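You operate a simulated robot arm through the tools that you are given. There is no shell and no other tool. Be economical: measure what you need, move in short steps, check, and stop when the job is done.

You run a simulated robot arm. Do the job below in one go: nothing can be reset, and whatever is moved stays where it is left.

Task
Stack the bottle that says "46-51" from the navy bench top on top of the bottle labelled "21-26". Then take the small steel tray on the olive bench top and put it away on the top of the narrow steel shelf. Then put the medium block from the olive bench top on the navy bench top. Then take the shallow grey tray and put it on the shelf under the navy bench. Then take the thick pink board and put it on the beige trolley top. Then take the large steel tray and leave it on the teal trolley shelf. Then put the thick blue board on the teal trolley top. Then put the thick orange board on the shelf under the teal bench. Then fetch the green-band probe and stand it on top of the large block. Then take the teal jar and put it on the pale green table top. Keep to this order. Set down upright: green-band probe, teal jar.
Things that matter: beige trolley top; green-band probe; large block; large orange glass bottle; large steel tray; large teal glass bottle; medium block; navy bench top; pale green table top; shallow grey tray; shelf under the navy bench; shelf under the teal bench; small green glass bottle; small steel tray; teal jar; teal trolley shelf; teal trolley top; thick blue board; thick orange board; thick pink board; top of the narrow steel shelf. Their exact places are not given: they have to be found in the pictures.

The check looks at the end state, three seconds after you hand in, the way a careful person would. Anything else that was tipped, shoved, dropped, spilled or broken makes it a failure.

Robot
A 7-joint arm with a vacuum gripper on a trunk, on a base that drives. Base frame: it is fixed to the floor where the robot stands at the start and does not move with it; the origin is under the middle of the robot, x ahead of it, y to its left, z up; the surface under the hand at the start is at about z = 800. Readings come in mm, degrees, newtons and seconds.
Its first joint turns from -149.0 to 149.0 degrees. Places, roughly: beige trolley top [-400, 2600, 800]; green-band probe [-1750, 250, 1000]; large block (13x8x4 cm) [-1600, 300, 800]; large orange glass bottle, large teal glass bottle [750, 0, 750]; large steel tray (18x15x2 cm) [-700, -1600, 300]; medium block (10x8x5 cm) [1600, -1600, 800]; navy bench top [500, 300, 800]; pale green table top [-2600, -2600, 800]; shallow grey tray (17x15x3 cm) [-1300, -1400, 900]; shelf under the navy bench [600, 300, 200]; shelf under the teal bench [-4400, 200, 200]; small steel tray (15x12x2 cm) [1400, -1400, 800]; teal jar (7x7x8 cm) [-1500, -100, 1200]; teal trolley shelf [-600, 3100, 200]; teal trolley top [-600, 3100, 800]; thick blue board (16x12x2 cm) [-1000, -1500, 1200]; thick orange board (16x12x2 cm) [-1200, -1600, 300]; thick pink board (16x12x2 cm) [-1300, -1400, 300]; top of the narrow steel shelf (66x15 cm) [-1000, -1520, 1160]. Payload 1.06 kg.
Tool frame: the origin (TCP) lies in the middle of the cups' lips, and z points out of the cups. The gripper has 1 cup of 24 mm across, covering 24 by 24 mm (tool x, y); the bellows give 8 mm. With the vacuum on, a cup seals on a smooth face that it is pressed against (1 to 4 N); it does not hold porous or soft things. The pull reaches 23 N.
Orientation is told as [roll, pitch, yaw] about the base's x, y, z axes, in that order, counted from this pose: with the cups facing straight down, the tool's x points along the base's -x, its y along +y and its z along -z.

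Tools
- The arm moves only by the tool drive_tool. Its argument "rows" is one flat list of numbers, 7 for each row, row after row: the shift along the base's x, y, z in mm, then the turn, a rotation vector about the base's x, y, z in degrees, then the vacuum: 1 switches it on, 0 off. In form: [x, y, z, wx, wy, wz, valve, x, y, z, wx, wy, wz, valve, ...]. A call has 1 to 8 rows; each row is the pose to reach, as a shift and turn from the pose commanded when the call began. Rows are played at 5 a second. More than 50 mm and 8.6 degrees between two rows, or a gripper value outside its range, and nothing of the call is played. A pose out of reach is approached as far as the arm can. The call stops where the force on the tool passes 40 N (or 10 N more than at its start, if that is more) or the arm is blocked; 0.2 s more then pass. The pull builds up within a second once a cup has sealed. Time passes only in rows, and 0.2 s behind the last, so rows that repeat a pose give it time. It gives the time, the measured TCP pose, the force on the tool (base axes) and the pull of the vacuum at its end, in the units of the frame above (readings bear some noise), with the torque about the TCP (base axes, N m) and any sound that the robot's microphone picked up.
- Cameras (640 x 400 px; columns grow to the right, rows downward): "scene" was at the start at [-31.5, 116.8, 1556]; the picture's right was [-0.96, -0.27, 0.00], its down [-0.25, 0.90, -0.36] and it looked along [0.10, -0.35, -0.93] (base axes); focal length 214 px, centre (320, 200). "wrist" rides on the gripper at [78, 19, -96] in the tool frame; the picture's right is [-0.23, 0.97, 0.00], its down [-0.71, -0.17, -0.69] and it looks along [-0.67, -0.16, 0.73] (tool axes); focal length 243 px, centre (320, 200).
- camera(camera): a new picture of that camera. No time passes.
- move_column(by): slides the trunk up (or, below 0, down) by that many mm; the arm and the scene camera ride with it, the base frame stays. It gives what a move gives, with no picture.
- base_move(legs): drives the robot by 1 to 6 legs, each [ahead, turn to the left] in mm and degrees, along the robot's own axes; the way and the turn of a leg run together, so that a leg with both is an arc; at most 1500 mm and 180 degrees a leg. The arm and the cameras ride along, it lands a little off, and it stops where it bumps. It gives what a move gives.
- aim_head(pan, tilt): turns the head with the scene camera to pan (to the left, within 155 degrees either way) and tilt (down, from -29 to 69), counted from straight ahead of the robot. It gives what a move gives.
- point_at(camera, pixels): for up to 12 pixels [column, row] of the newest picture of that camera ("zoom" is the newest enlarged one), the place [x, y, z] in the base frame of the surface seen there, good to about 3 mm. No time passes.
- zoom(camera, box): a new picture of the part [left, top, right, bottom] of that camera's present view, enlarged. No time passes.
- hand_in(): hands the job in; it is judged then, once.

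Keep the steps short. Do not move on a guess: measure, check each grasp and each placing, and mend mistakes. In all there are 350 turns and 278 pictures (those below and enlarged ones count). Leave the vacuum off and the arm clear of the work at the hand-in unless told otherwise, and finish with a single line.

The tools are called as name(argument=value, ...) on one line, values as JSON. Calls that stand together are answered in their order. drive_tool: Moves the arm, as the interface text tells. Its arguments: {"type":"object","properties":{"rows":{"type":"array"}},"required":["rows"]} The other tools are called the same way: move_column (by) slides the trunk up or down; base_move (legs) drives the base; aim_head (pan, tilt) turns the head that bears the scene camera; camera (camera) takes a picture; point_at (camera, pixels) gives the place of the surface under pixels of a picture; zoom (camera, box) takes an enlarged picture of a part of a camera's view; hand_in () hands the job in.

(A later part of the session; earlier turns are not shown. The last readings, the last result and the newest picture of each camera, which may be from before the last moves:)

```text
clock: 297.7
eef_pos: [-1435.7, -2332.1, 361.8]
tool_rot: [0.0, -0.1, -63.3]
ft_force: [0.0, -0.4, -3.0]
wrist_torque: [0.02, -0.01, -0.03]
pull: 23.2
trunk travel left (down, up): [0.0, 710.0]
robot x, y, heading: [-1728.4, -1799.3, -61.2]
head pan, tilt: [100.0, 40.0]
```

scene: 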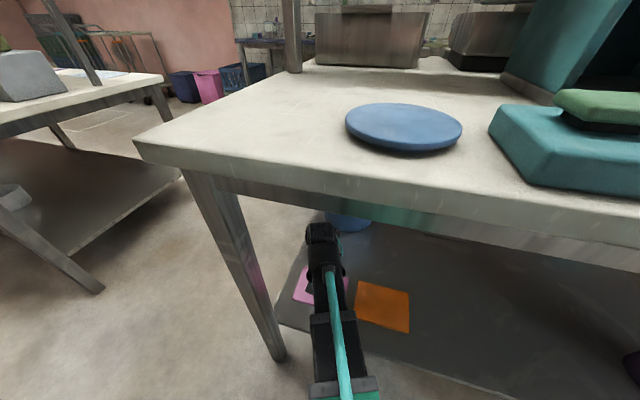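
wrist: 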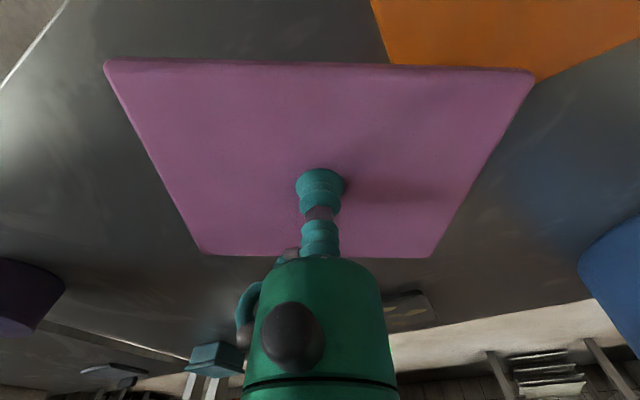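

Out in the aisle with the board. I'll raise the trunk, then drive back through the corridor.

move_column(by=400)

move_column(by=250)

base_move(legs=[[0, -6], [-760, 0]])

base_move(legs=[[0, 90]])

```text
clock: 301.5
eef_pos: [-1434.6, -2330.6, 760.8]
tool_rot: [-0.1, -0.1, -63.2]
ft_force: [0.7, -0.4, -1.8]
wrist_torque: [0.0, 0.0, 0.0]
pull: 23.1
trunk travel left (down, up): [-400.0, 310.0]
robot x, y, heading: [-1727.3, -1802.4, -61.3]
head pan, tilt: [100.0, 40.0]
```

```text
clock: 304.1
eef_pos: [-1434.7, -2330.5, 1011.2]
tool_rot: [0.0, -0.1, -63.2]
ft_force: [0.3, -0.5, -2.3]
wrist_torque: [0.02, 0.0, 0.01]
pull: 23.1
trunk travel left (down, up): [-650.0, 60.0]
robot x, y, heading: [-1724.8, -1800.6, -61.0]
head pan, tilt: [100.0, 40.0]
```

```text
clock: 308.7
eef_pos: [-1784.3, -1663.2, 1010.6]
tool_rot: [0.1, -0.1, -68.8]
ft_force: [0.0, -0.2, -2.4]
wrist_torque: [0.0, 0.01, -0.05]
pull: 22.6
trunk travel left (down, up): [-650.0, 60.0]
robot x, y, heading: [-2024.8, -1104.0, -66.6]
head pan, tilt: [100.0, 40.0]
```

```text
clock: 312.9
eef_pos: [-1464.6, -870.5, 1010.4]
tool_rot: [-0.1, -0.1, 20.8]
ft_force: [-0.7, -0.5, -2.0]
wrist_torque: [0.03, 0.03, -0.01]
pull: 23.0
trunk travel left (down, up): [-650.0, 60.0]
robot x, y, heading: [-2027.2, -1101.9, 23.1]
head pan, tilt: [100.0, 40.0]
```

base_move(legs=[[1500, 0], [150, 0], [0, 75]])

aim_head(pan=0, tilt=30)

camera(camera="scene")

```text
clock: 324.6
eef_pos: [-519.2, 128.5, 1011.7]
tool_rot: [0.0, -0.1, 92.5]
ft_force: [0.1, 0.3, -2.3]
wrist_torque: [-0.03, -0.01, -0.02]
pull: 22.5
trunk travel left (down, up): [-650.0, 60.0]
robot x, y, heading: [-469.5, -477.3, 94.6]
head pan, tilt: [100.0, 40.0]
```

```text
clock: 326.4
eef_pos: [-517.0, 127.8, 1011.3]
tool_rot: [-0.1, -0.2, 92.5]
ft_force: [-0.8, -0.2, -2.0]
wrist_torque: [-0.02, -0.02, 0.01]
pull: 23.1
trunk travel left (down, up): [-650.0, 60.0]
robot x, y, heading: [-471.5, -472.9, 94.7]
head pan, tilt: [0.0, 30.0]
```

```text
184 pictures are left
```

scene: 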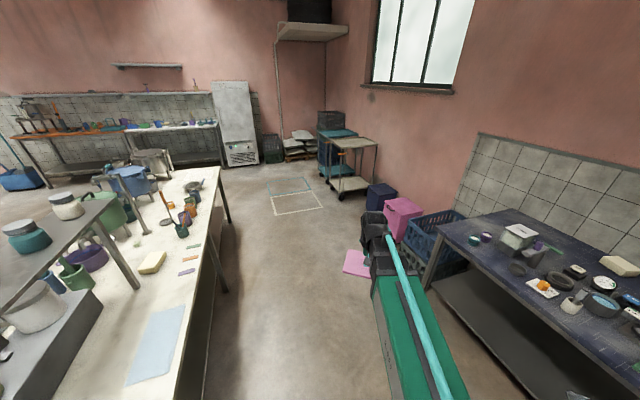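

zoom(camera="scene", box=[290, 100, 420, 220])

point_at(camera="zoom", pixels=[[215, 195], [370, 195], [430, 220], [290, 220], [260, 410], [300, 380], [180, 150], [170, 200], [400, 400], [250, 460]])

```text
3.33 times, centred on (355, 160) of scene
```

zoom: 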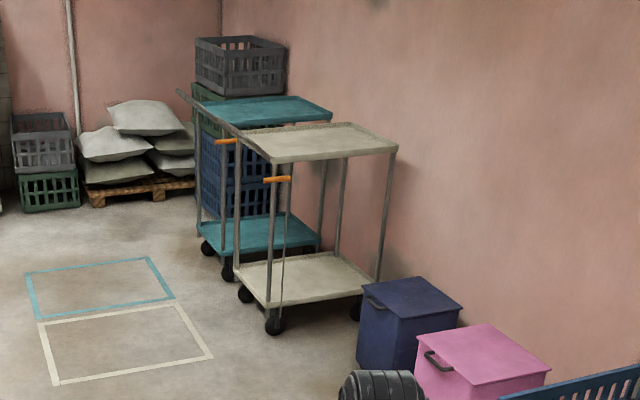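

```text
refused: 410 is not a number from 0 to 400
```

point_at(camera="zoom", pixels=[[245, 135], [345, 126], [395, 148], [290, 157], [320, 142], [270, 300], [300, 280], [205, 105], [325, 112], [260, 235], [180, 92], [275, 325]])

```text
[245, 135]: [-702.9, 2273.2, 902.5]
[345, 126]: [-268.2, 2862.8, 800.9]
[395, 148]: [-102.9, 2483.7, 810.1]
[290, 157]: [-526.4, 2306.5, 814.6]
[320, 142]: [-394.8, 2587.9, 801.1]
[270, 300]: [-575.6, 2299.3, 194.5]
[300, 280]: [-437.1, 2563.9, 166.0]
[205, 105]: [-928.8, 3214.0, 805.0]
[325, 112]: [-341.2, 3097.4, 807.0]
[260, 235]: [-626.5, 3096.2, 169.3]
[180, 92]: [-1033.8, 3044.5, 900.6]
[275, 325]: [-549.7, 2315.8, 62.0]
```

point_at(camera="scene", pixels=[[368, 190], [370, 205], [388, 212], [415, 245], [430, 290], [320, 210], [230, 290]])

```text
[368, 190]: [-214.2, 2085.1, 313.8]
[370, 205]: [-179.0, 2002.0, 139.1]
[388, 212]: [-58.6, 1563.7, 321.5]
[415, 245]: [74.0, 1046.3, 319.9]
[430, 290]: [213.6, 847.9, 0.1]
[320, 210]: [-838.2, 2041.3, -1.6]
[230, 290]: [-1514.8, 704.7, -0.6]
```

base_move(legs=[[0, -1.6], [1500, 0], [780, 0]])

aim_head(pan=5, tilt=45)

camera(camera="scene")

```text
clock: 338.1
eef_pos: [-729.5, 2427.1, 1011.7]
tool_rot: [0.0, -0.1, 93.9]
ft_force: [0.2, -0.5, -2.0]
wrist_torque: [-0.02, -0.02, 0.03]
pull: 22.6
trunk travel left (down, up): [-650.0, 60.0]
robot x, y, heading: [-666.5, 1822.6, 96.1]
head pan, tilt: [0.0, 30.0]
```

```text
clock: 338.8
eef_pos: [-730.2, 2426.9, 1010.9]
tool_rot: [0.0, -0.1, 93.8]
ft_force: [0.1, 0.2, -2.4]
wrist_torque: [-0.02, -0.04, -0.01]
pull: 23.5
trunk travel left (down, up): [-650.0, 60.0]
robot x, y, heading: [-667.8, 1823.6, 95.9]
head pan, tilt: [5.0, 45.0]
```

```text
182 pictures are left
```

scene: 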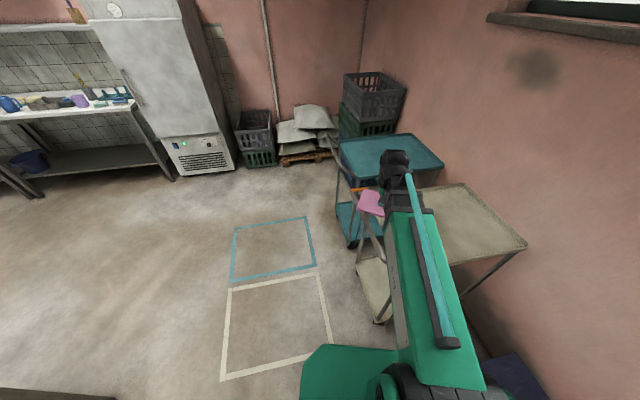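

The beige top is clear. I'll swing the board to (−420,2520) above it.

drive_tool(rows=[12, 4, 0, 0, 0, 0, 1, 45, 14, 0, 0, 0, 0, 1, 88, 26, 0, 0, 0, 0, 1, 132, 40, 0, 0, 0, 0, 1, 176, 53, 0, 0, 0, 0, 1, 220, 66, 0, 0, 0, 0, 1, 265, 80, 0, 0, 0, 0, 1, 310, 93, 0, 0, 0, 0, 1])

camera(camera="scene")

camera(camera="wrist")

```text
clock: 340.6
eef_pos: [-418.3, 2519.0, 1011.0]
tool_rot: [0.0, -0.1, 93.9]
ft_force: [0.2, -0.4, -2.4]
wrist_torque: [-0.03, -0.03, 0.0]
pull: 22.7
trunk travel left (down, up): [-650.0, 60.0]
robot x, y, heading: [-666.7, 1827.2, 96.0]
head pan, tilt: [5.0, 45.0]
```

```text
181 pictures are left
```

scene: 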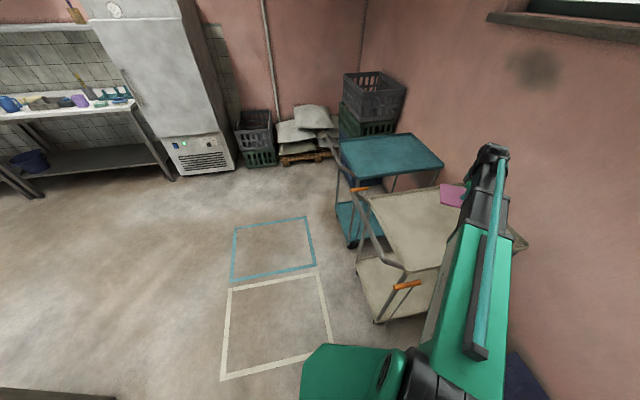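

```text
180 pictures are left
```

wrist: 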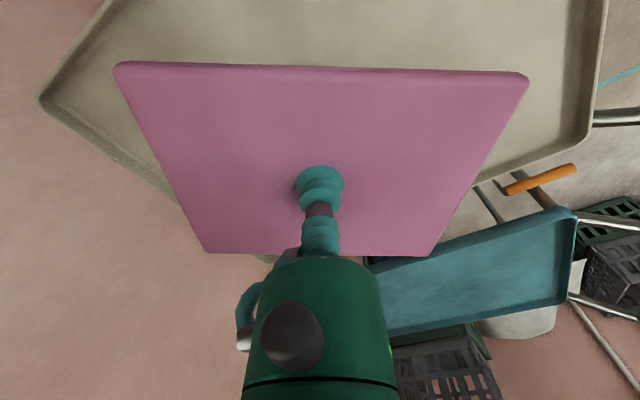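

Centred over the beige top. Lowering to about z 812.

drive_tool(rows=[0, 0, -20, 0, 0, 0, 1, 0, 0, -60, 0, 0, 0, 1, 0, 0, -105, 0, 0, 0, 1, 0, 0, -145, 0, 0, 0, 1, 0, 0, -175, 0, 0, 0, 1, 0, 0, -190, 0, 0, 0, 1, 0, 0, -196, 0, 0, 0, 1, 0, 0, -199, 0, 0, 0, 1])

```text
clock: 342.4
eef_pos: [-420.3, 2519.7, 811.9]
tool_rot: [0.1, -0.3, 94.0]
ft_force: [1.4, 0.6, 3.8]
wrist_torque: [0.01, 0.02, 0.02]
pull: 23.3
trunk travel left (down, up): [-650.0, 60.0]
robot x, y, heading: [-666.4, 1820.3, 96.0]
head pan, tilt: [5.0, 45.0]
```

Contact. Pressing 1 mm, releasing and rising.

drive_tool(rows=[0, 0, -1, 0, 0, 0, 1, 0, 0, 0, 0, 0, 0, 0, 0, 0, 0, 0, 0, 0, 0, 0, 0, 0, 0, 0, 0, 0, 0, 0, 5, 0, 0, 0, 0, 0, 0, 40, 0, 0, 0, 0, 0, 0, 85, 0, 0, 0, 0, 0, 0, 130, 0, 0, 0, 0])

drive_tool(rows=[0, 0, 45, 0, 0, 0, 0, 0, 0, 80, 0, 0, 0, 0, -44, -13, 80, 0, 0, 0, 0, -88, -26, 80, 0, 0, 0, 0, -132, -40, 80, 0, 0, 0, 0, -176, -53, 80, 0, 0, 0, 0, -220, -66, 80, 0, 0, 0, 0, -265, -80, 80, 0, 0, 0, 0])

camera(camera="scene")

point_at(camera="scene", pixels=[[345, 145], [410, 138], [438, 165], [360, 170], [350, 215], [340, 215], [352, 240], [352, 140], [375, 200], [370, 155]])

```text
clock: 344.2
eef_pos: [-419.3, 2520.8, 944.0]
tool_rot: [0.0, -0.1, 93.9]
ft_force: [-0.3, 0.8, 0.0]
wrist_torque: [0.0, 0.04, -0.01]
pull: 0.1
trunk travel left (down, up): [-650.0, 60.0]
robot x, y, heading: [-667.0, 1825.3, 95.8]
head pan, tilt: [5.0, 45.0]
```

```text
clock: 346.0
eef_pos: [-684.2, 2439.3, 1024.7]
tool_rot: [0.0, -0.1, 94.0]
ft_force: [-0.5, 0.1, -0.1]
wrist_torque: [-0.01, 0.0, 0.03]
pull: 0.0
trunk travel left (down, up): [-650.0, 60.0]
robot x, y, heading: [-664.4, 1825.8, 96.1]
head pan, tilt: [5.0, 45.0]
```

```text
179 pictures are left
```

scene: 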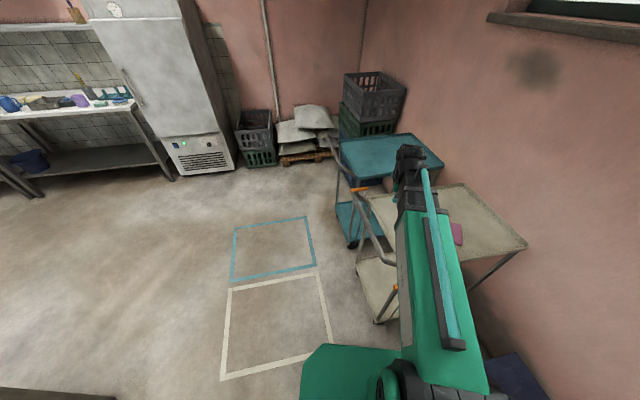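

```text
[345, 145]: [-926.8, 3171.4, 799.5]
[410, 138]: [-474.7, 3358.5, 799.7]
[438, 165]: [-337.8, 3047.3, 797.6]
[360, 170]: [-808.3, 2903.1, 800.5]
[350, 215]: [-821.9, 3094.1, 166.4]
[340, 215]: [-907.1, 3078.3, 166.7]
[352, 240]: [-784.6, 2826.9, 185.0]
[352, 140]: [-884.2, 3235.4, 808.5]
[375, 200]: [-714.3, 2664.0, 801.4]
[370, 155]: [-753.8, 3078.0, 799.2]
```

The pink board lies on the beige top. Next is the large steel tray on the front side of island 1's lower shelf. I'll drive back to the aisle facing it.

base_move(legs=[[0, -179.9], [1500, 0], [636, 0], [0, 29.3], [1152, 0], [0, -102.3]])

aim_head(pan=0, tilt=40)

camera(camera="scene")

```text
clock: 375.1
eef_pos: [-519.3, -1435.3, 1025.2]
tool_rot: [0.0, -0.1, -160.7]
ft_force: [0.1, -0.8, -0.5]
wrist_torque: [-0.03, 0.0, 0.01]
pull: 0.1
trunk travel left (down, up): [-650.0, 60.0]
robot x, y, heading: [70.9, -1259.0, -158.5]
head pan, tilt: [5.0, 45.0]
```

```text
clock: 375.7
eef_pos: [-517.1, -1437.1, 1023.5]
tool_rot: [0.0, -0.1, -160.6]
ft_force: [0.3, -0.5, 0.7]
wrist_torque: [-0.03, -0.04, 0.01]
pull: 0.1
trunk travel left (down, up): [-650.0, 60.0]
robot x, y, heading: [70.7, -1254.5, -158.5]
head pan, tilt: [0.0, 40.0]
```

```text
178 pictures are left
```

scene: 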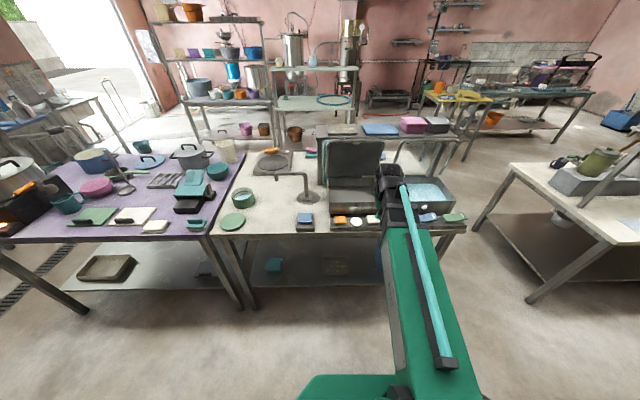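

I'll back 130 mm, lower the trunk and look under the table.

base_move(legs=[[-130, 0]])

move_column(by=-400)

move_column(by=-250)

camera(camera="scene")

```text
clock: 377.0
eef_pos: [-392.1, -1389.2, 1025.6]
tool_rot: [0.0, -0.2, -160.5]
ft_force: [0.2, 0.5, 0.1]
wrist_torque: [0.0, 0.01, 0.01]
pull: 0.0
trunk travel left (down, up): [-650.0, 60.0]
robot x, y, heading: [194.1, -1208.9, -158.4]
head pan, tilt: [0.0, 40.0]
```

```text
clock: 380.8
eef_pos: [-393.6, -1389.6, 625.0]
tool_rot: [0.0, -0.1, -160.5]
ft_force: [0.5, 0.2, 0.3]
wrist_torque: [-0.01, -0.03, 0.0]
pull: 0.0
trunk travel left (down, up): [-250.0, 460.0]
robot x, y, heading: [194.8, -1210.5, -158.4]
head pan, tilt: [0.0, 40.0]
```

```text
clock: 383.4
eef_pos: [-393.9, -1388.5, 374.3]
tool_rot: [0.1, -0.2, -160.5]
ft_force: [0.1, 0.3, 0.1]
wrist_torque: [0.01, -0.01, 0.0]
pull: 0.0
trunk travel left (down, up): [0.0, 710.0]
robot x, y, heading: [198.6, -1208.7, -158.5]
head pan, tilt: [0.0, 40.0]
```

```text
177 pictures are left
```

scene: 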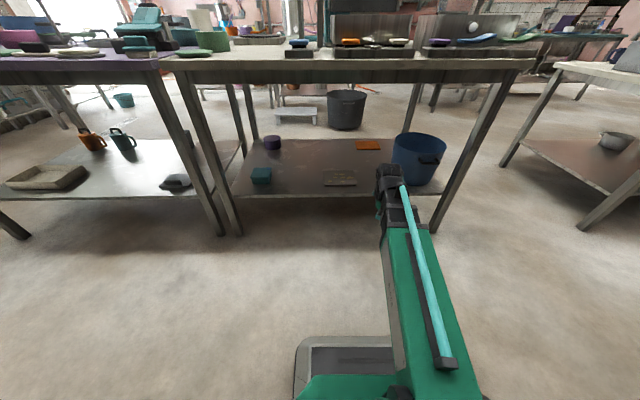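

zoom(camera="scene", box=[240, 120, 440, 240])

point_at(camera="zoom", pixels=[[265, 170], [370, 168], [270, 205], [375, 208], [320, 185], [65, 180], [500, 130], [480, 200], [320, 235], [420, 245], [320, 160], [630, 60]])

```text
3.20 times, centred on (340, 180) of scene
```

zoom: 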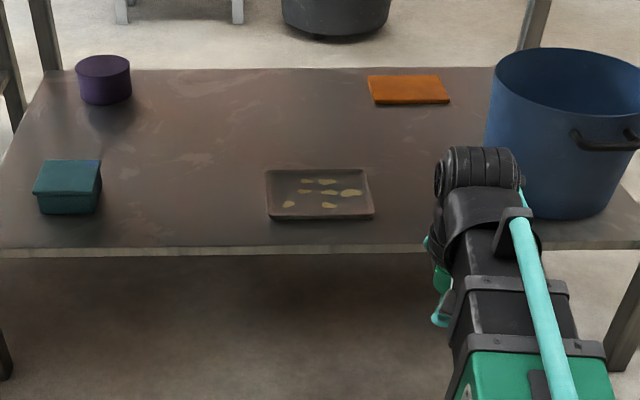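

```text
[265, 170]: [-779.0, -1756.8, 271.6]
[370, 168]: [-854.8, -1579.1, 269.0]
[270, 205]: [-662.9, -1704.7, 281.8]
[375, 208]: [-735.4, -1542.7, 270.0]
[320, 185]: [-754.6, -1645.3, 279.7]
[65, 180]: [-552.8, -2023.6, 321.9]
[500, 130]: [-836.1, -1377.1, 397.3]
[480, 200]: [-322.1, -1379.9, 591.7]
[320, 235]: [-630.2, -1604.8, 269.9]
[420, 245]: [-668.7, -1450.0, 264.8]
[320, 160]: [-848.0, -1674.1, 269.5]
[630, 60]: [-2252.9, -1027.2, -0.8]
```

The tray with bits is at about (−750,−1648). I'll shift the arm left 115 mm, then drive straight in 390 mm.

drive_tool(rows=[14, -36, -10, 0, 0, 0, 0, 28, -72, -20, 0, 0, 0, 0, 42, -107, -30, 0, 0, 0, 0])

base_move(legs=[[390, 0]])

camera(camera="wrist")

camera(camera="scene")

```text
clock: 384.2
eef_pos: [-349.9, -1496.1, 344.6]
tool_rot: [0.1, -0.2, -160.6]
ft_force: [-0.3, 0.0, 0.3]
wrist_torque: [0.0, 0.01, 0.01]
pull: 0.1
trunk travel left (down, up): [0.0, 710.0]
robot x, y, heading: [194.9, -1204.4, -158.8]
head pan, tilt: [0.0, 40.0]
```

```text
clock: 386.7
eef_pos: [-722.5, -1644.2, 344.9]
tool_rot: [0.0, -0.2, -160.5]
ft_force: [-0.1, -0.1, -0.7]
wrist_torque: [0.02, 0.0, -0.01]
pull: 0.1
trunk travel left (down, up): [0.0, 710.0]
robot x, y, heading: [-175.9, -1354.2, -158.4]
head pan, tilt: [0.0, 40.0]
```

```text
175 pictures are left
```

wrist: 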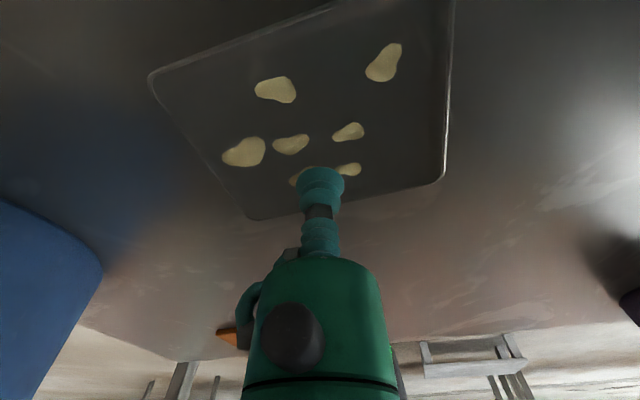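

```text
174 pictures are left
```

scene: 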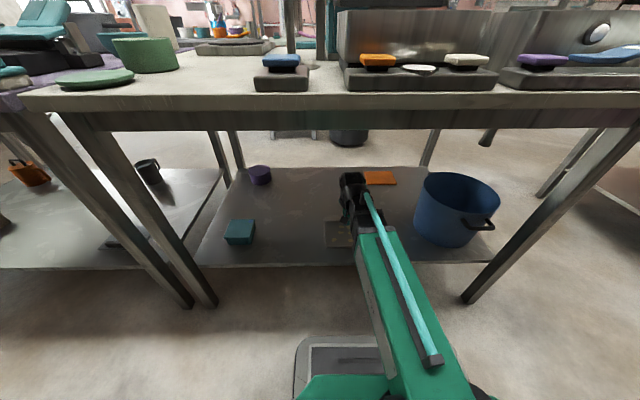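

zoom(camera="wrist", box=[140, 0, 470, 225])

point_at(camera="wrist", pixels=[[152, 75], [440, 178], [250, 217], [447, 20], [275, 90], [385, 65], [292, 143], [348, 132], [243, 152], [322, 100], [325, 108], [400, 130]])

```text
1.78 times, centred on (305, 112) of wrist
```

zoom: 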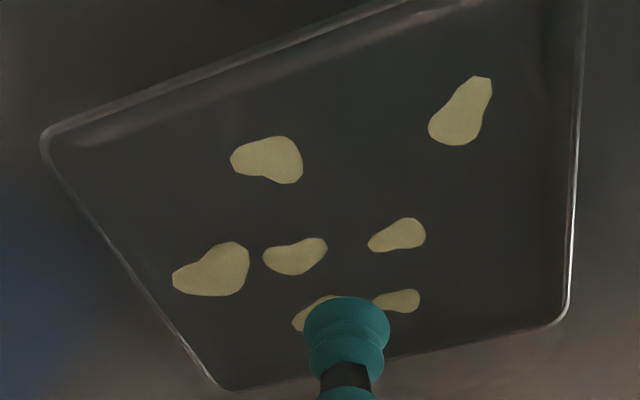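

```text
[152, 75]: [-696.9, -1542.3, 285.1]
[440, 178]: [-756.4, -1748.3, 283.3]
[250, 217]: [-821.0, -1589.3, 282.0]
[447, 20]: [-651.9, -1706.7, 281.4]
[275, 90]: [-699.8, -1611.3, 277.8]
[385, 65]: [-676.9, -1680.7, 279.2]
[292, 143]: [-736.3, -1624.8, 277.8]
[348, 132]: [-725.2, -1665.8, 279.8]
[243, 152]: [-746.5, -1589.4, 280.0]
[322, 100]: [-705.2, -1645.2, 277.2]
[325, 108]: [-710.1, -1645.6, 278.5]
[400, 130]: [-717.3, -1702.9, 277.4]
```

Clear patch at ≈ (−708,−1643), floor z 277.5. I'll move above it, lower to about 300 and verify.

drive_tool(rows=[7, 0, -15, 0, 0.2, 0, 0, 14, 1, -32, 0, 0.2, 0, 0, 14, 1, -40, 0, 0.2, 0, 0])

zoom(camera="wrist", box=[220, 90, 420, 230])

```text
clock: 387.5
eef_pos: [-705.1, -1642.8, 303.9]
tool_rot: [-0.1, -0.3, -160.5]
ft_force: [-0.1, -0.8, 0.4]
wrist_torque: [0.01, -0.01, 0.0]
pull: 0.0
trunk travel left (down, up): [0.0, 710.0]
robot x, y, heading: [-177.1, -1354.3, -158.6]
head pan, tilt: [0.0, 40.0]
```

```text
2.86 times, centred on (320, 160) of wrist
```

zoom: 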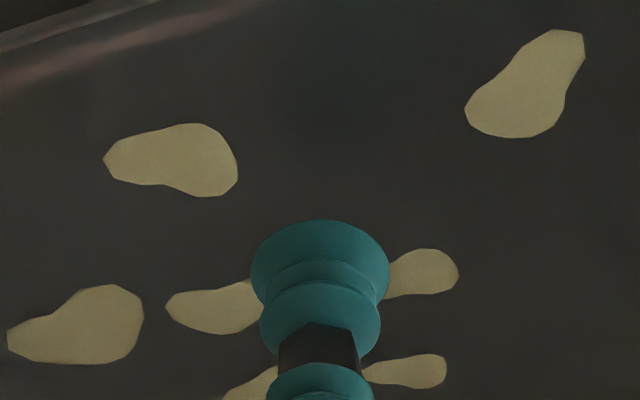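

point_at(camera="zoom", pixels=[[238, 170], [225, 130], [250, 282], [390, 265], [420, 250], [470, 100], [310, 180], [320, 200]])

```text
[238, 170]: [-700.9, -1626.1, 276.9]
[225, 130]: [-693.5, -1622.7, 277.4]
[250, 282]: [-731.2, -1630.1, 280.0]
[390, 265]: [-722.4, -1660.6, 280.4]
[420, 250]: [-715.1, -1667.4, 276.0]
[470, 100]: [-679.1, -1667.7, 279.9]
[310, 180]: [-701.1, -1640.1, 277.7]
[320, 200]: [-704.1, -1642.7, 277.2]
```

drive_tool(rows=[-1, -3, -12, 0, 0, 0, 1, -1, -3, -22, 0, 0, 0, 1, -1, -3, -26, 0, 0, 0, 1, -1, -3, -28, 0, 0, 0, 1, -1, -3, -28, 0, 0, 0, 1, -1, -3, -28, 0, 0, 0, 1, -1, -3, -28, 0, 0, 0, 1])

```text
clock: 389.1
eef_pos: [-707.5, -1646.2, 277.0]
tool_rot: [-0.1, -0.4, -160.5]
ft_force: [3.0, -1.4, 9.5]
wrist_torque: [0.04, -0.02, 0.02]
pull: 23.0
trunk travel left (down, up): [0.0, 710.0]
robot x, y, heading: [-179.9, -1358.6, -158.2]
head pan, tilt: [0.0, 40.0]
```

Sealed. Lifting slowly, then checking level.

drive_tool(rows=[0, 0, 3, 0, 0, 0, 1, 0, 0, 9, 0, 0, 0, 1, 0, 0, 20, 0, 0, 0, 1, 0, 0, 35, 0, 0, 0, 1, 0, 0, 50, 0, 0, 0, 1, 0, 0, 65, 0, 0, 0, 1, 0, 0, 75, 0, 0, 0, 1])

camera(camera="wrist")

```text
clock: 390.7
eef_pos: [-709.5, -1644.7, 351.9]
tool_rot: [-0.1, -0.3, -160.5]
ft_force: [0.4, -0.3, -2.5]
wrist_torque: [-0.01, -0.07, 0.04]
pull: 22.9
trunk travel left (down, up): [0.0, 710.0]
robot x, y, heading: [-176.4, -1354.1, -158.5]
head pan, tilt: [0.0, 40.0]
```

```text
171 pictures are left
```

wrist: 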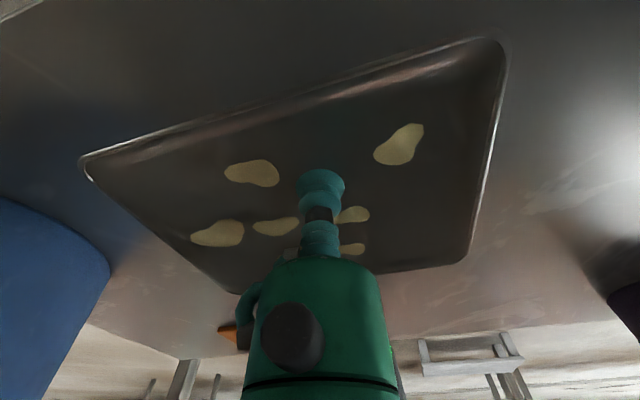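

The tray is level and held, about 2.5 N. I'll back out and drive toward the trolleys with the arm kept low.

base_move(legs=[[-400, 0], [0, -76], [1111, 0], [0, -12.3]])

camera(camera="scene")

```text
clock: 402.6
eef_pos: [-710.1, 235.1, 352.0]
tool_rot: [0.0, -0.4, 109.7]
ft_force: [0.5, 0.0, -1.5]
wrist_torque: [-0.07, 0.03, 0.01]
pull: 23.1
trunk travel left (down, up): [0.0, 710.0]
robot x, y, heading: [-416.7, -298.4, 111.8]
head pan, tilt: [0.0, 40.0]
```

```text
170 pictures are left
```

scene: 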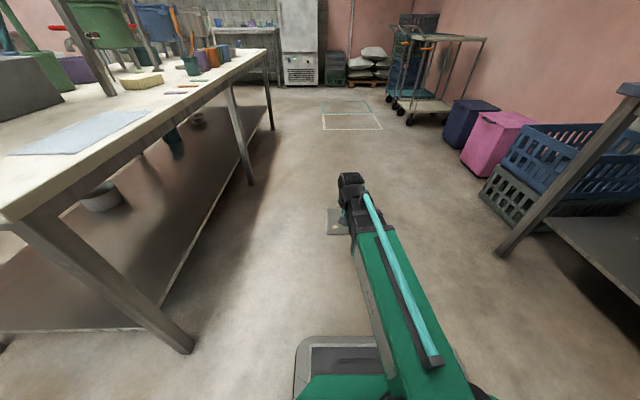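

The way is free. Continuing to a staging point left of the teal trolley.

base_move(legs=[[0, 2.8], [1500, 0], [1300, 0]])

camera(camera="scene")

aim_head(pan=-65, tilt=35)

camera(camera="scene")

```text
clock: 416.5
eef_pos: [-1859.1, 2774.2, 352.4]
tool_rot: [-0.1, -0.3, 113.2]
ft_force: [0.4, -1.1, -1.9]
wrist_torque: [-0.05, 0.04, 0.0]
pull: 23.0
trunk travel left (down, up): [0.0, 710.0]
robot x, y, heading: [-1535.2, 2262.4, 115.3]
head pan, tilt: [0.0, 40.0]
```

```text
169 pictures are left
```

scene: 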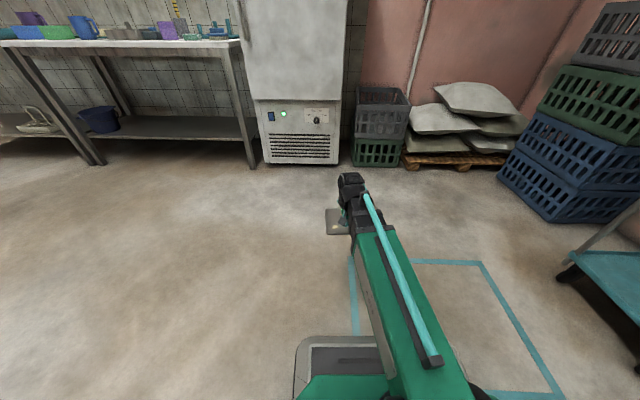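

```text
clock: 417.9
eef_pos: [-1859.4, 2774.8, 352.1]
tool_rot: [0.0, -0.3, 113.1]
ft_force: [-0.2, 0.4, -1.4]
wrist_torque: [-0.06, -0.02, -0.02]
pull: 22.5
trunk travel left (down, up): [0.0, 710.0]
robot x, y, heading: [-1537.7, 2264.1, 115.2]
head pan, tilt: [-65.0, 35.0]
```

```text
168 pictures are left
```

scene: 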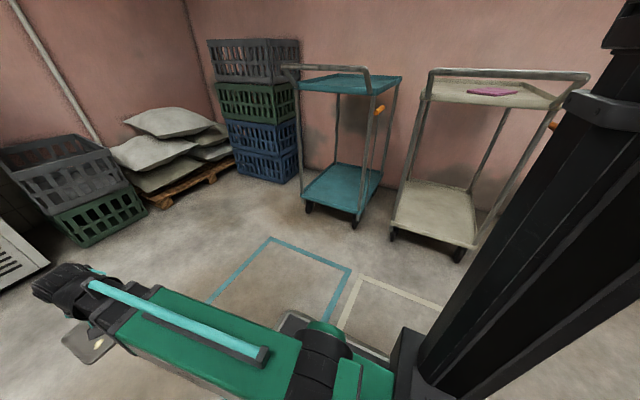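

zoom(camera="scene", box=[280, 60, 420, 240])

point_at(camera="scene", pixels=[[306, 193], [356, 210], [380, 172], [337, 165], [345, 185], [330, 140], [358, 215], [372, 130], [338, 90], [398, 80], [304, 180], [285, 68]])

```text
2.22 times, centred on (350, 150) of scene
```

zoom: 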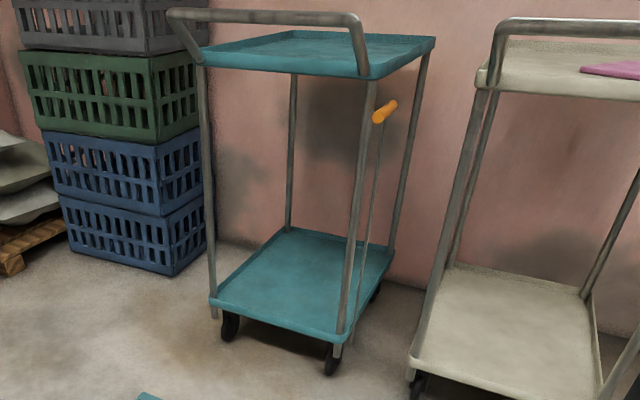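

```text
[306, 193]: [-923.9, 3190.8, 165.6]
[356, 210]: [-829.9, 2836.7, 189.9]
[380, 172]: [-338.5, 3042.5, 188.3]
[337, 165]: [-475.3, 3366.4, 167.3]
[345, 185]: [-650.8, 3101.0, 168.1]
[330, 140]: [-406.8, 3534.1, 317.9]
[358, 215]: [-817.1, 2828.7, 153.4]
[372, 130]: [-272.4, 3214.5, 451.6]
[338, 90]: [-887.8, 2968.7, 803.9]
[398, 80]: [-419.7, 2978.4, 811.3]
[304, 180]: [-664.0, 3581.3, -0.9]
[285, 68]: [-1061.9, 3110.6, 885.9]
```

The teal shelf is empty at z ≈ 168 with a rim of about 20 mm, and its left end is open between the posts. I'll line up with that end.

base_move(legs=[[0, -9.8], [365, 0], [0, -82.6]])

aim_head(pan=0, tilt=35)

camera(camera="scene")

```text
clock: 424.3
eef_pos: [-1107.9, 2907.4, 351.5]
tool_rot: [0.0, -0.3, 21.3]
ft_force: [-0.5, 0.4, -2.4]
wrist_torque: [0.01, 0.01, 0.0]
pull: 22.9
trunk travel left (down, up): [0.0, 710.0]
robot x, y, heading: [-1629.7, 2599.5, 23.4]
head pan, tilt: [-65.0, 35.0]
```

```text
clock: 425.7
eef_pos: [-1108.7, 2907.0, 351.3]
tool_rot: [-0.2, -0.2, 21.3]
ft_force: [0.5, 0.2, -2.1]
wrist_torque: [0.03, 0.05, 0.0]
pull: 23.1
trunk travel left (down, up): [0.0, 710.0]
robot x, y, heading: [-1634.5, 2602.2, 23.2]
head pan, tilt: [0.0, 35.0]
```

```text
166 pictures are left
```

scene: 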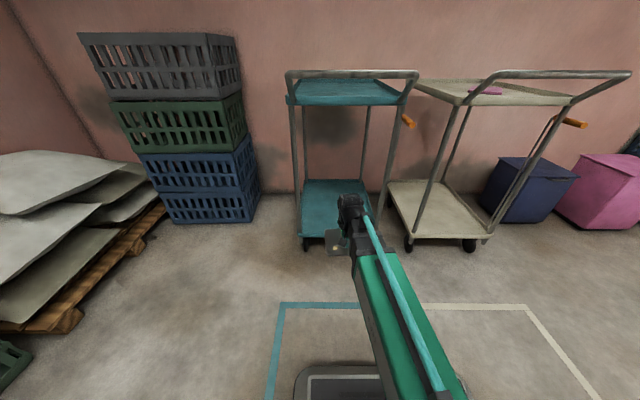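

zoom(camera="scene", box=[280, 60, 430, 260])

point_at(camera="scene", pixels=[[297, 180], [300, 215], [395, 150], [387, 185], [310, 235], [330, 190], [365, 190], [340, 182], [412, 120], [348, 200], [370, 235], [375, 150]])

```text
2.00 times, centred on (355, 160) of scene
```

zoom: 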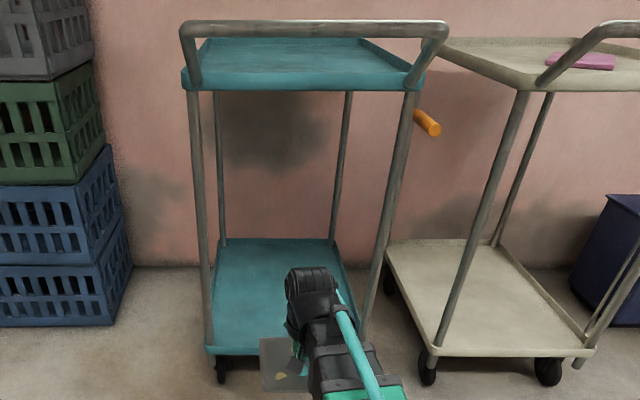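

```text
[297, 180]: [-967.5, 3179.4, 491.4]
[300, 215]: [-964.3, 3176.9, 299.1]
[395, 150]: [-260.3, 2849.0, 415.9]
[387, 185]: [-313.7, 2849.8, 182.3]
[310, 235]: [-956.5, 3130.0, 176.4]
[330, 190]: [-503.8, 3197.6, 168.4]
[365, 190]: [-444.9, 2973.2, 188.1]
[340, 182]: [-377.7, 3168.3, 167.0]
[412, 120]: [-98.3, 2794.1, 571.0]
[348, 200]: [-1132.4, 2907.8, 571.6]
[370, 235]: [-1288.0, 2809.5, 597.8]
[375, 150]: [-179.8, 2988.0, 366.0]
```

point_at(camera="zoom", pixels=[[397, 160], [385, 220], [373, 280], [208, 250], [212, 348], [270, 345], [345, 120], [428, 125], [220, 270], [410, 80]])

```text
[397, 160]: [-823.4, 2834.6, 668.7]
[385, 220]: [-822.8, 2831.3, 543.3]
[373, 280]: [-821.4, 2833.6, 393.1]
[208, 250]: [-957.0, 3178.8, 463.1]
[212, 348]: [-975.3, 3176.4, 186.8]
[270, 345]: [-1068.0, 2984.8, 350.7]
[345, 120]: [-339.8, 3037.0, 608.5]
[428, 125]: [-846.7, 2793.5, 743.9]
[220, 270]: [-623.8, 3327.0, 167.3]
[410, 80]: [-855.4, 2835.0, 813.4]
```

Posts are at (−962,3178) and (−822,2833), and the tray is centred between them within about 15 mm. Driving straight in 410 mm.

base_move(legs=[[250, 0]])

camera(camera="scene")

```text
clock: 427.5
eef_pos: [-882.8, 3004.1, 352.2]
tool_rot: [-0.2, -0.3, 21.1]
ft_force: [0.9, -0.8, -1.5]
wrist_torque: [0.0, 0.06, -0.05]
pull: 23.0
trunk travel left (down, up): [0.0, 710.0]
robot x, y, heading: [-1409.7, 2696.3, 23.1]
head pan, tilt: [0.0, 35.0]
```

```text
164 pictures are left
```

scene: 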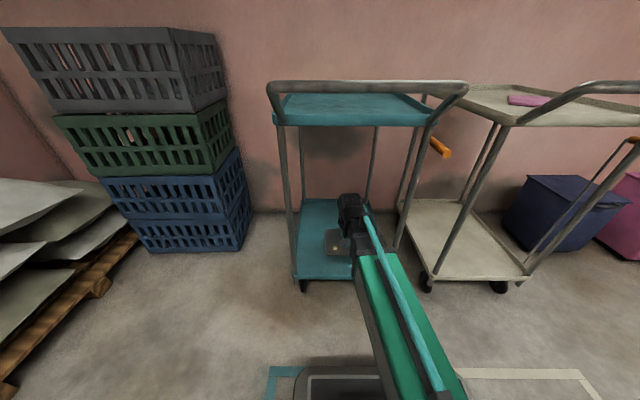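

base_move(legs=[[180, 0]])

camera(camera="wrist")

camera(camera="scene")

```text
clock: 429.0
eef_pos: [-713.9, 3074.4, 352.6]
tool_rot: [-0.1, -0.3, 20.9]
ft_force: [0.0, 0.0, -1.6]
wrist_torque: [-0.04, 0.06, -0.02]
pull: 23.1
trunk travel left (down, up): [0.0, 710.0]
robot x, y, heading: [-1238.1, 2768.6, 23.4]
head pan, tilt: [0.0, 35.0]
```

```text
163 pictures are left
```

wrist: 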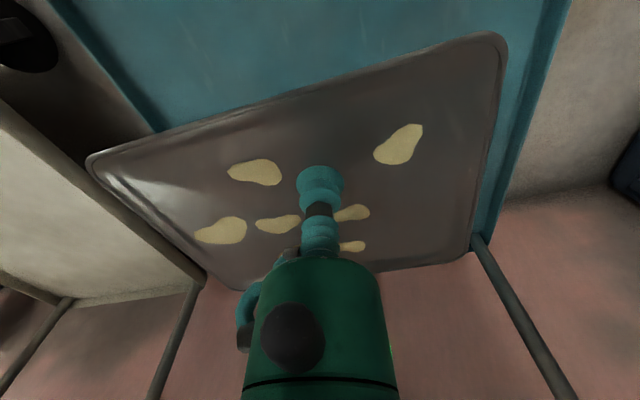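

```text
162 pictures are left
```

scene: 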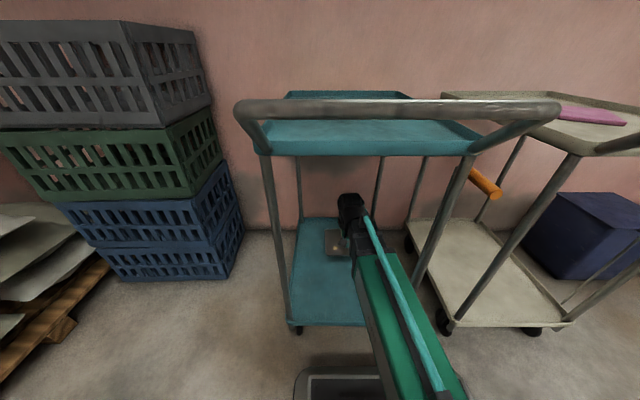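

Over the shelf centre. Lowering slowly to about z 176.

drive_tool(rows=[0, 0, -20, 0, 0, 0, 1, 0, 0, -55, 0, 0, 0, 1, 0, 0, -95, 0, 0, 0, 1, 0, 0, -130, 0, 0, 0, 1, 0, 0, -155, 0, 0, 0, 1, 0, 0, -166, 0, 0, 0, 1, 0, 0, -172, 0, 0, 0, 1, 0, 0, -175, 0, 0, 0, 1])

camera(camera="wrist")

```text
clock: 430.8
eef_pos: [-713.6, 3074.1, 176.9]
tool_rot: [0.0, -0.3, 21.0]
ft_force: [1.0, 3.1, 9.4]
wrist_torque: [-0.01, -0.06, 0.03]
pull: 23.0
trunk travel left (down, up): [0.0, 710.0]
robot x, y, heading: [-1231.4, 2771.5, 23.1]
head pan, tilt: [0.0, 35.0]
```

```text
161 pictures are left
```

wrist: 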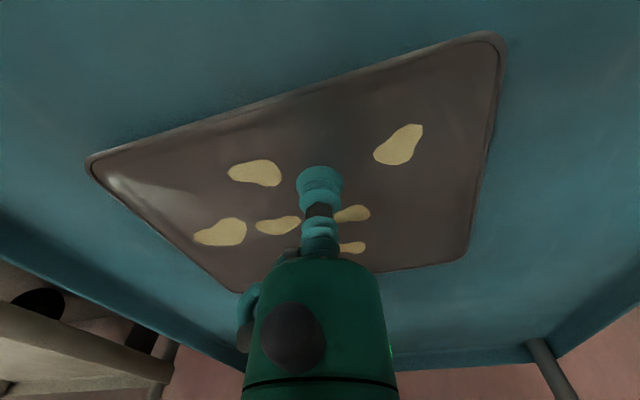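

The tray rests flat on the teal shelf. Releasing and rising.

drive_tool(rows=[0, 0, 0.5, 0, 0, 0, 0, 0, 0, 0.5, 0, 0, 0, 0, 0, 0, 0.5, 0, 0, 0, 0, 0, 0, 4, 0, 0, 0, 0, 0, 0, 30, 0, 0, 0, 0, 0, 0, 75, 0, 0, 0, 0, 0, 0, 120, 0, 0, 0, 0, 0, 0, 165, 0, 0, 0, 0])

camera(camera="wrist")

base_move(legs=[[-430, 0]])

camera(camera="scene")

```text
clock: 432.6
eef_pos: [-714.7, 3077.1, 339.9]
tool_rot: [-0.1, -0.2, 21.1]
ft_force: [0.3, -0.6, 1.0]
wrist_torque: [0.01, 0.0, -0.02]
pull: 0.0
trunk travel left (down, up): [0.0, 710.0]
robot x, y, heading: [-1235.8, 2770.6, 23.1]
head pan, tilt: [0.0, 35.0]
```

```text
160 pictures are left
```

wrist: 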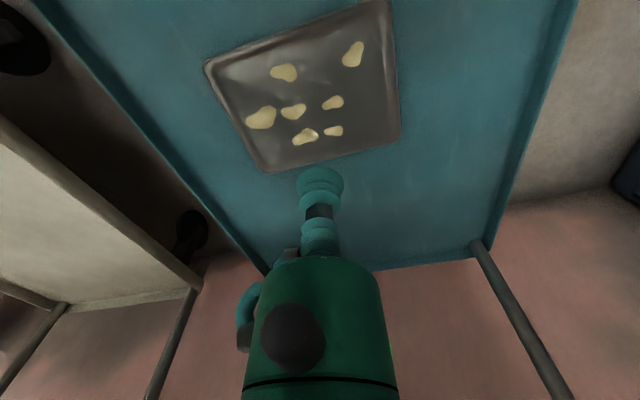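

```text
clock: 435.2
eef_pos: [-1093.9, 2918.1, 338.5]
tool_rot: [0.0, -0.3, 21.3]
ft_force: [0.0, 0.3, 0.2]
wrist_torque: [-0.01, -0.02, -0.02]
pull: 0.0
trunk travel left (down, up): [0.0, 710.0]
robot x, y, heading: [-1621.0, 2609.7, 23.6]
head pan, tilt: [0.0, 35.0]
```

```text
159 pictures are left
```

scene: 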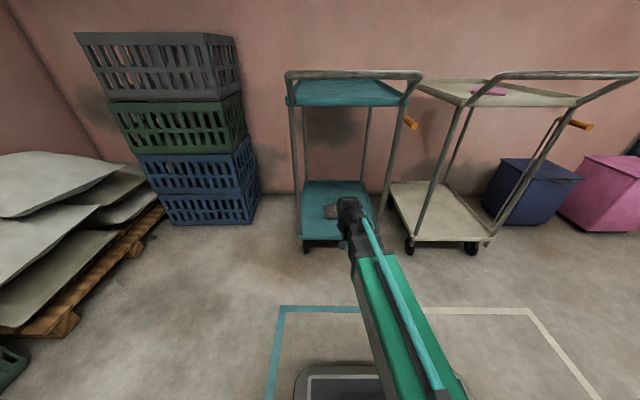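

All good. I'll raise the trunk and go back for the blue board on the narrow shelf.

move_column(by=400)

move_column(by=305)

base_move(legs=[[0, -91.7], [1500, 0], [1500, 0], [137, 0], [0, -9.5]])

```text
clock: 439.0
eef_pos: [-1095.0, 2918.4, 740.2]
tool_rot: [-0.1, -0.2, 21.3]
ft_force: [-0.2, -0.4, 0.4]
wrist_torque: [0.03, -0.02, -0.01]
pull: 0.0
trunk travel left (down, up): [-400.0, 310.0]
robot x, y, heading: [-1612.0, 2608.7, 23.6]
head pan, tilt: [0.0, 35.0]
```

```text
clock: 442.0
eef_pos: [-1093.9, 2917.6, 1043.8]
tool_rot: [-0.1, -0.3, 21.3]
ft_force: [-0.5, 0.6, -0.4]
wrist_torque: [0.01, 0.01, -0.01]
pull: 0.1
trunk travel left (down, up): [-705.0, 5.0]
robot x, y, heading: [-1614.2, 2605.4, 23.5]
head pan, tilt: [0.0, 35.0]
```

```text
clock: 461.7
eef_pos: [-281.2, -820.7, 1043.9]
tool_rot: [0.0, -0.3, -81.1]
ft_force: [-0.1, 0.9, 0.2]
wrist_torque: [-0.01, 0.01, 0.0]
pull: 0.0
trunk travel left (down, up): [-705.0, 5.0]
robot x, y, heading: [-469.7, -245.0, -78.8]
head pan, tilt: [0.0, 35.0]
```

drive_tool(rows=[0, 0, 45, 0, 0, 0, 0, 0, 0, 90, 0, 0, 0, 0, 0, 0, 135, 0, 0, 0, 0, 0, 0, 180, 0, 0, 0, 0])

base_move(legs=[[0, 1.6], [1182, 0], [0, -79]])

aim_head(pan=0, tilt=40)

camera(camera="scene")

camera(camera="wrist")

```text
clock: 462.7
eef_pos: [-285.8, -821.6, 1226.0]
tool_rot: [-0.1, -0.3, -81.0]
ft_force: [-0.8, 0.4, 0.7]
wrist_torque: [-0.01, 0.0, 0.0]
pull: 0.0
trunk travel left (down, up): [-705.0, 5.0]
robot x, y, heading: [-472.1, -240.1, -79.1]
head pan, tilt: [0.0, 35.0]
```

```text
clock: 472.2
eef_pos: [-739.6, -1691.3, 1225.7]
tool_rot: [-0.2, -0.4, -156.7]
ft_force: [0.6, 0.3, 0.5]
wrist_torque: [-0.02, 0.01, 0.01]
pull: 0.0
trunk travel left (down, up): [-705.0, 5.0]
robot x, y, heading: [-231.4, -1366.9, -154.6]
head pan, tilt: [0.0, 35.0]
```

```text
clock: 472.9
eef_pos: [-739.4, -1692.2, 1226.4]
tool_rot: [-0.1, -0.2, -156.8]
ft_force: [0.6, 0.0, 0.3]
wrist_torque: [0.02, -0.01, -0.02]
pull: 0.1
trunk travel left (down, up): [-705.0, 5.0]
robot x, y, heading: [-224.6, -1366.9, -154.3]
head pan, tilt: [0.0, 40.0]
```

```text
158 pictures are left
```

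scene: 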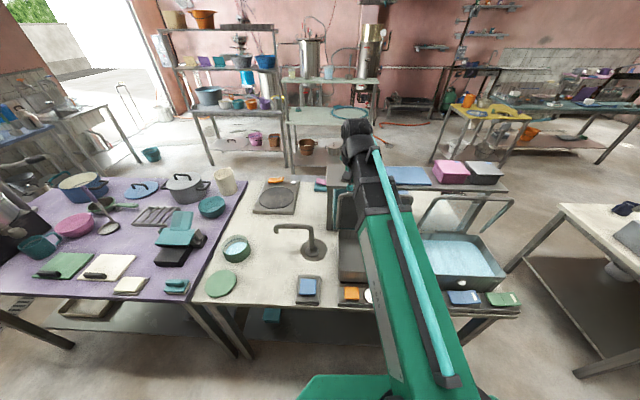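

```text
157 pictures are left
```

wrist: 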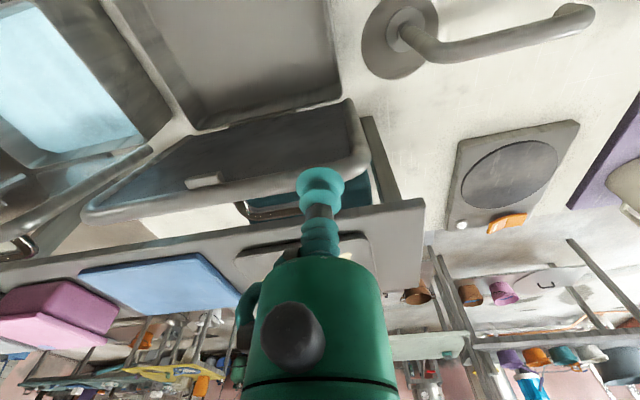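

Moving above the blue board centre (−987,−1533).

drive_tool(rows=[-10, 20, 14, 0, 0, 0, 0, -30, 60, 14, 0, 0, 0, 0, -65, 92, 14, 0, 0, 0, 0, -105, 115, 14, 0, 0, 0, 0, -148, 132, 14, 0, 0, 0, 0, -194, 146, 14, 0, 0, 0, 0, -240, 158, 14, 0, 0, 0, 0, -248, 159, 14, 0, 0, 0, 0])

camera(camera="wrist")

```text
clock: 474.7
eef_pos: [-988.2, -1532.5, 1237.9]
tool_rot: [0.0, -0.3, -156.7]
ft_force: [-0.1, 0.4, 0.0]
wrist_torque: [0.0, 0.03, 0.01]
pull: 0.0
trunk travel left (down, up): [-705.0, 5.0]
robot x, y, heading: [-230.4, -1365.8, -154.6]
head pan, tilt: [0.0, 40.0]
```

```text
156 pictures are left
```

wrist: 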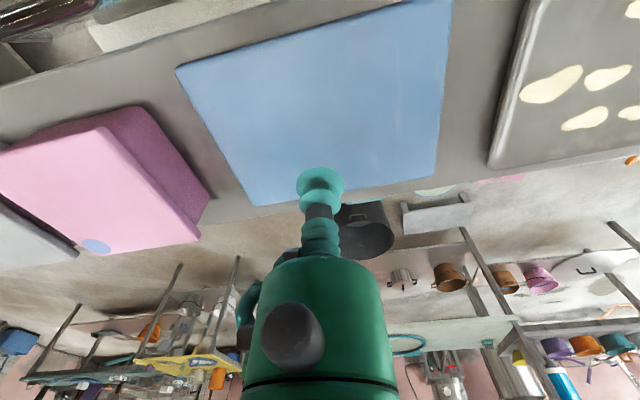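

point_at(camera="wrist", pixels=[[180, 70], [250, 203], [433, 175], [446, 5], [330, 100], [350, 140]])

```text
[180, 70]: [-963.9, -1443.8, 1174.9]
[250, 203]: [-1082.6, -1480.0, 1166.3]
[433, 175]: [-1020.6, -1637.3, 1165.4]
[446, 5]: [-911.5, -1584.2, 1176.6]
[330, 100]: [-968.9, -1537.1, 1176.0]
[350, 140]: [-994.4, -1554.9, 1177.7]
```

Centred. Descending with the vacuum on.

drive_tool(rows=[0, -2, -30, 0, 0.2, 0, 0, 0, -2, -50, 0, 0.2, 0, 1, 0, -2, -58, 0, 0.2, 0, 1, 0, -2, -62, 0, 0.2, 0, 1, 0, -2, -64, 0, 0.2, 0, 1, 0, -2, -64, 0, 0.2, 0, 1, 0, -2, -64, 0, 0.2, 0, 1])

```text
clock: 476.3
eef_pos: [-989.5, -1535.9, 1175.9]
tool_rot: [-0.2, -0.6, -156.7]
ft_force: [-6.4, -0.7, 14.4]
wrist_torque: [0.01, -0.12, 0.02]
pull: 23.3
trunk travel left (down, up): [-705.0, 5.0]
robot x, y, heading: [-226.0, -1366.7, -154.5]
head pan, tilt: [0.0, 40.0]
```

Sealed. I'll lift and retract.

drive_tool(rows=[0, 0, 4, 0, 0, 0, 1, 0, 0, 15, 0, 0, 0, 1, 0, 0, 35, 0, 0, 0, 1, 0, 0, 60, 0, 0, 0, 1, 20, -5, 68, 0, 0, 0, 1, 55, -15, 68, 0, 0, 0, 1, 95, -28, 68, 0, 0, 0, 1, 130, -40, 68, 0, 0, 0, 1])

camera(camera="wrist")

```text
clock: 478.1
eef_pos: [-858.1, -1578.5, 1240.8]
tool_rot: [-0.1, -0.6, -156.8]
ft_force: [0.2, 0.6, -1.4]
wrist_torque: [0.0, -0.02, 0.03]
pull: 23.0
trunk travel left (down, up): [-705.0, 5.0]
robot x, y, heading: [-229.6, -1371.0, -154.7]
head pan, tilt: [0.0, 40.0]
```

```text
155 pictures are left
```

wrist: 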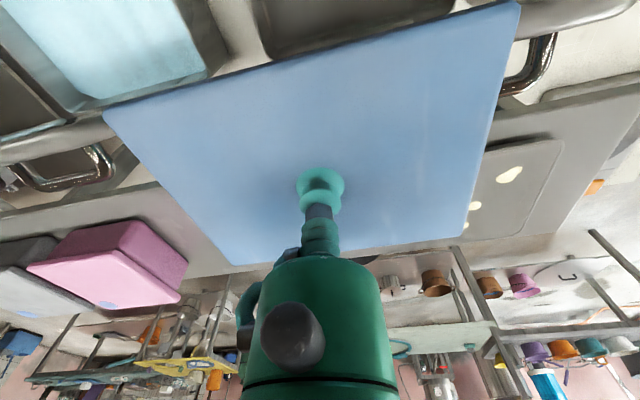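

Held at about 1.5–2 N. Driving back to the teal trolley staging point.

base_move(legs=[[-250, 0], [0, -90.5], [1061, 0]])

```text
clock: 488.9
eef_pos: [-591.6, 382.1, 1240.7]
tool_rot: [-0.1, -0.4, 109.7]
ft_force: [1.0, -0.3, -2.8]
wrist_torque: [-0.01, 0.03, 0.01]
pull: 22.9
trunk travel left (down, up): [-705.0, 5.0]
robot x, y, heading: [-423.3, -258.3, 111.8]
head pan, tilt: [0.0, 40.0]
```

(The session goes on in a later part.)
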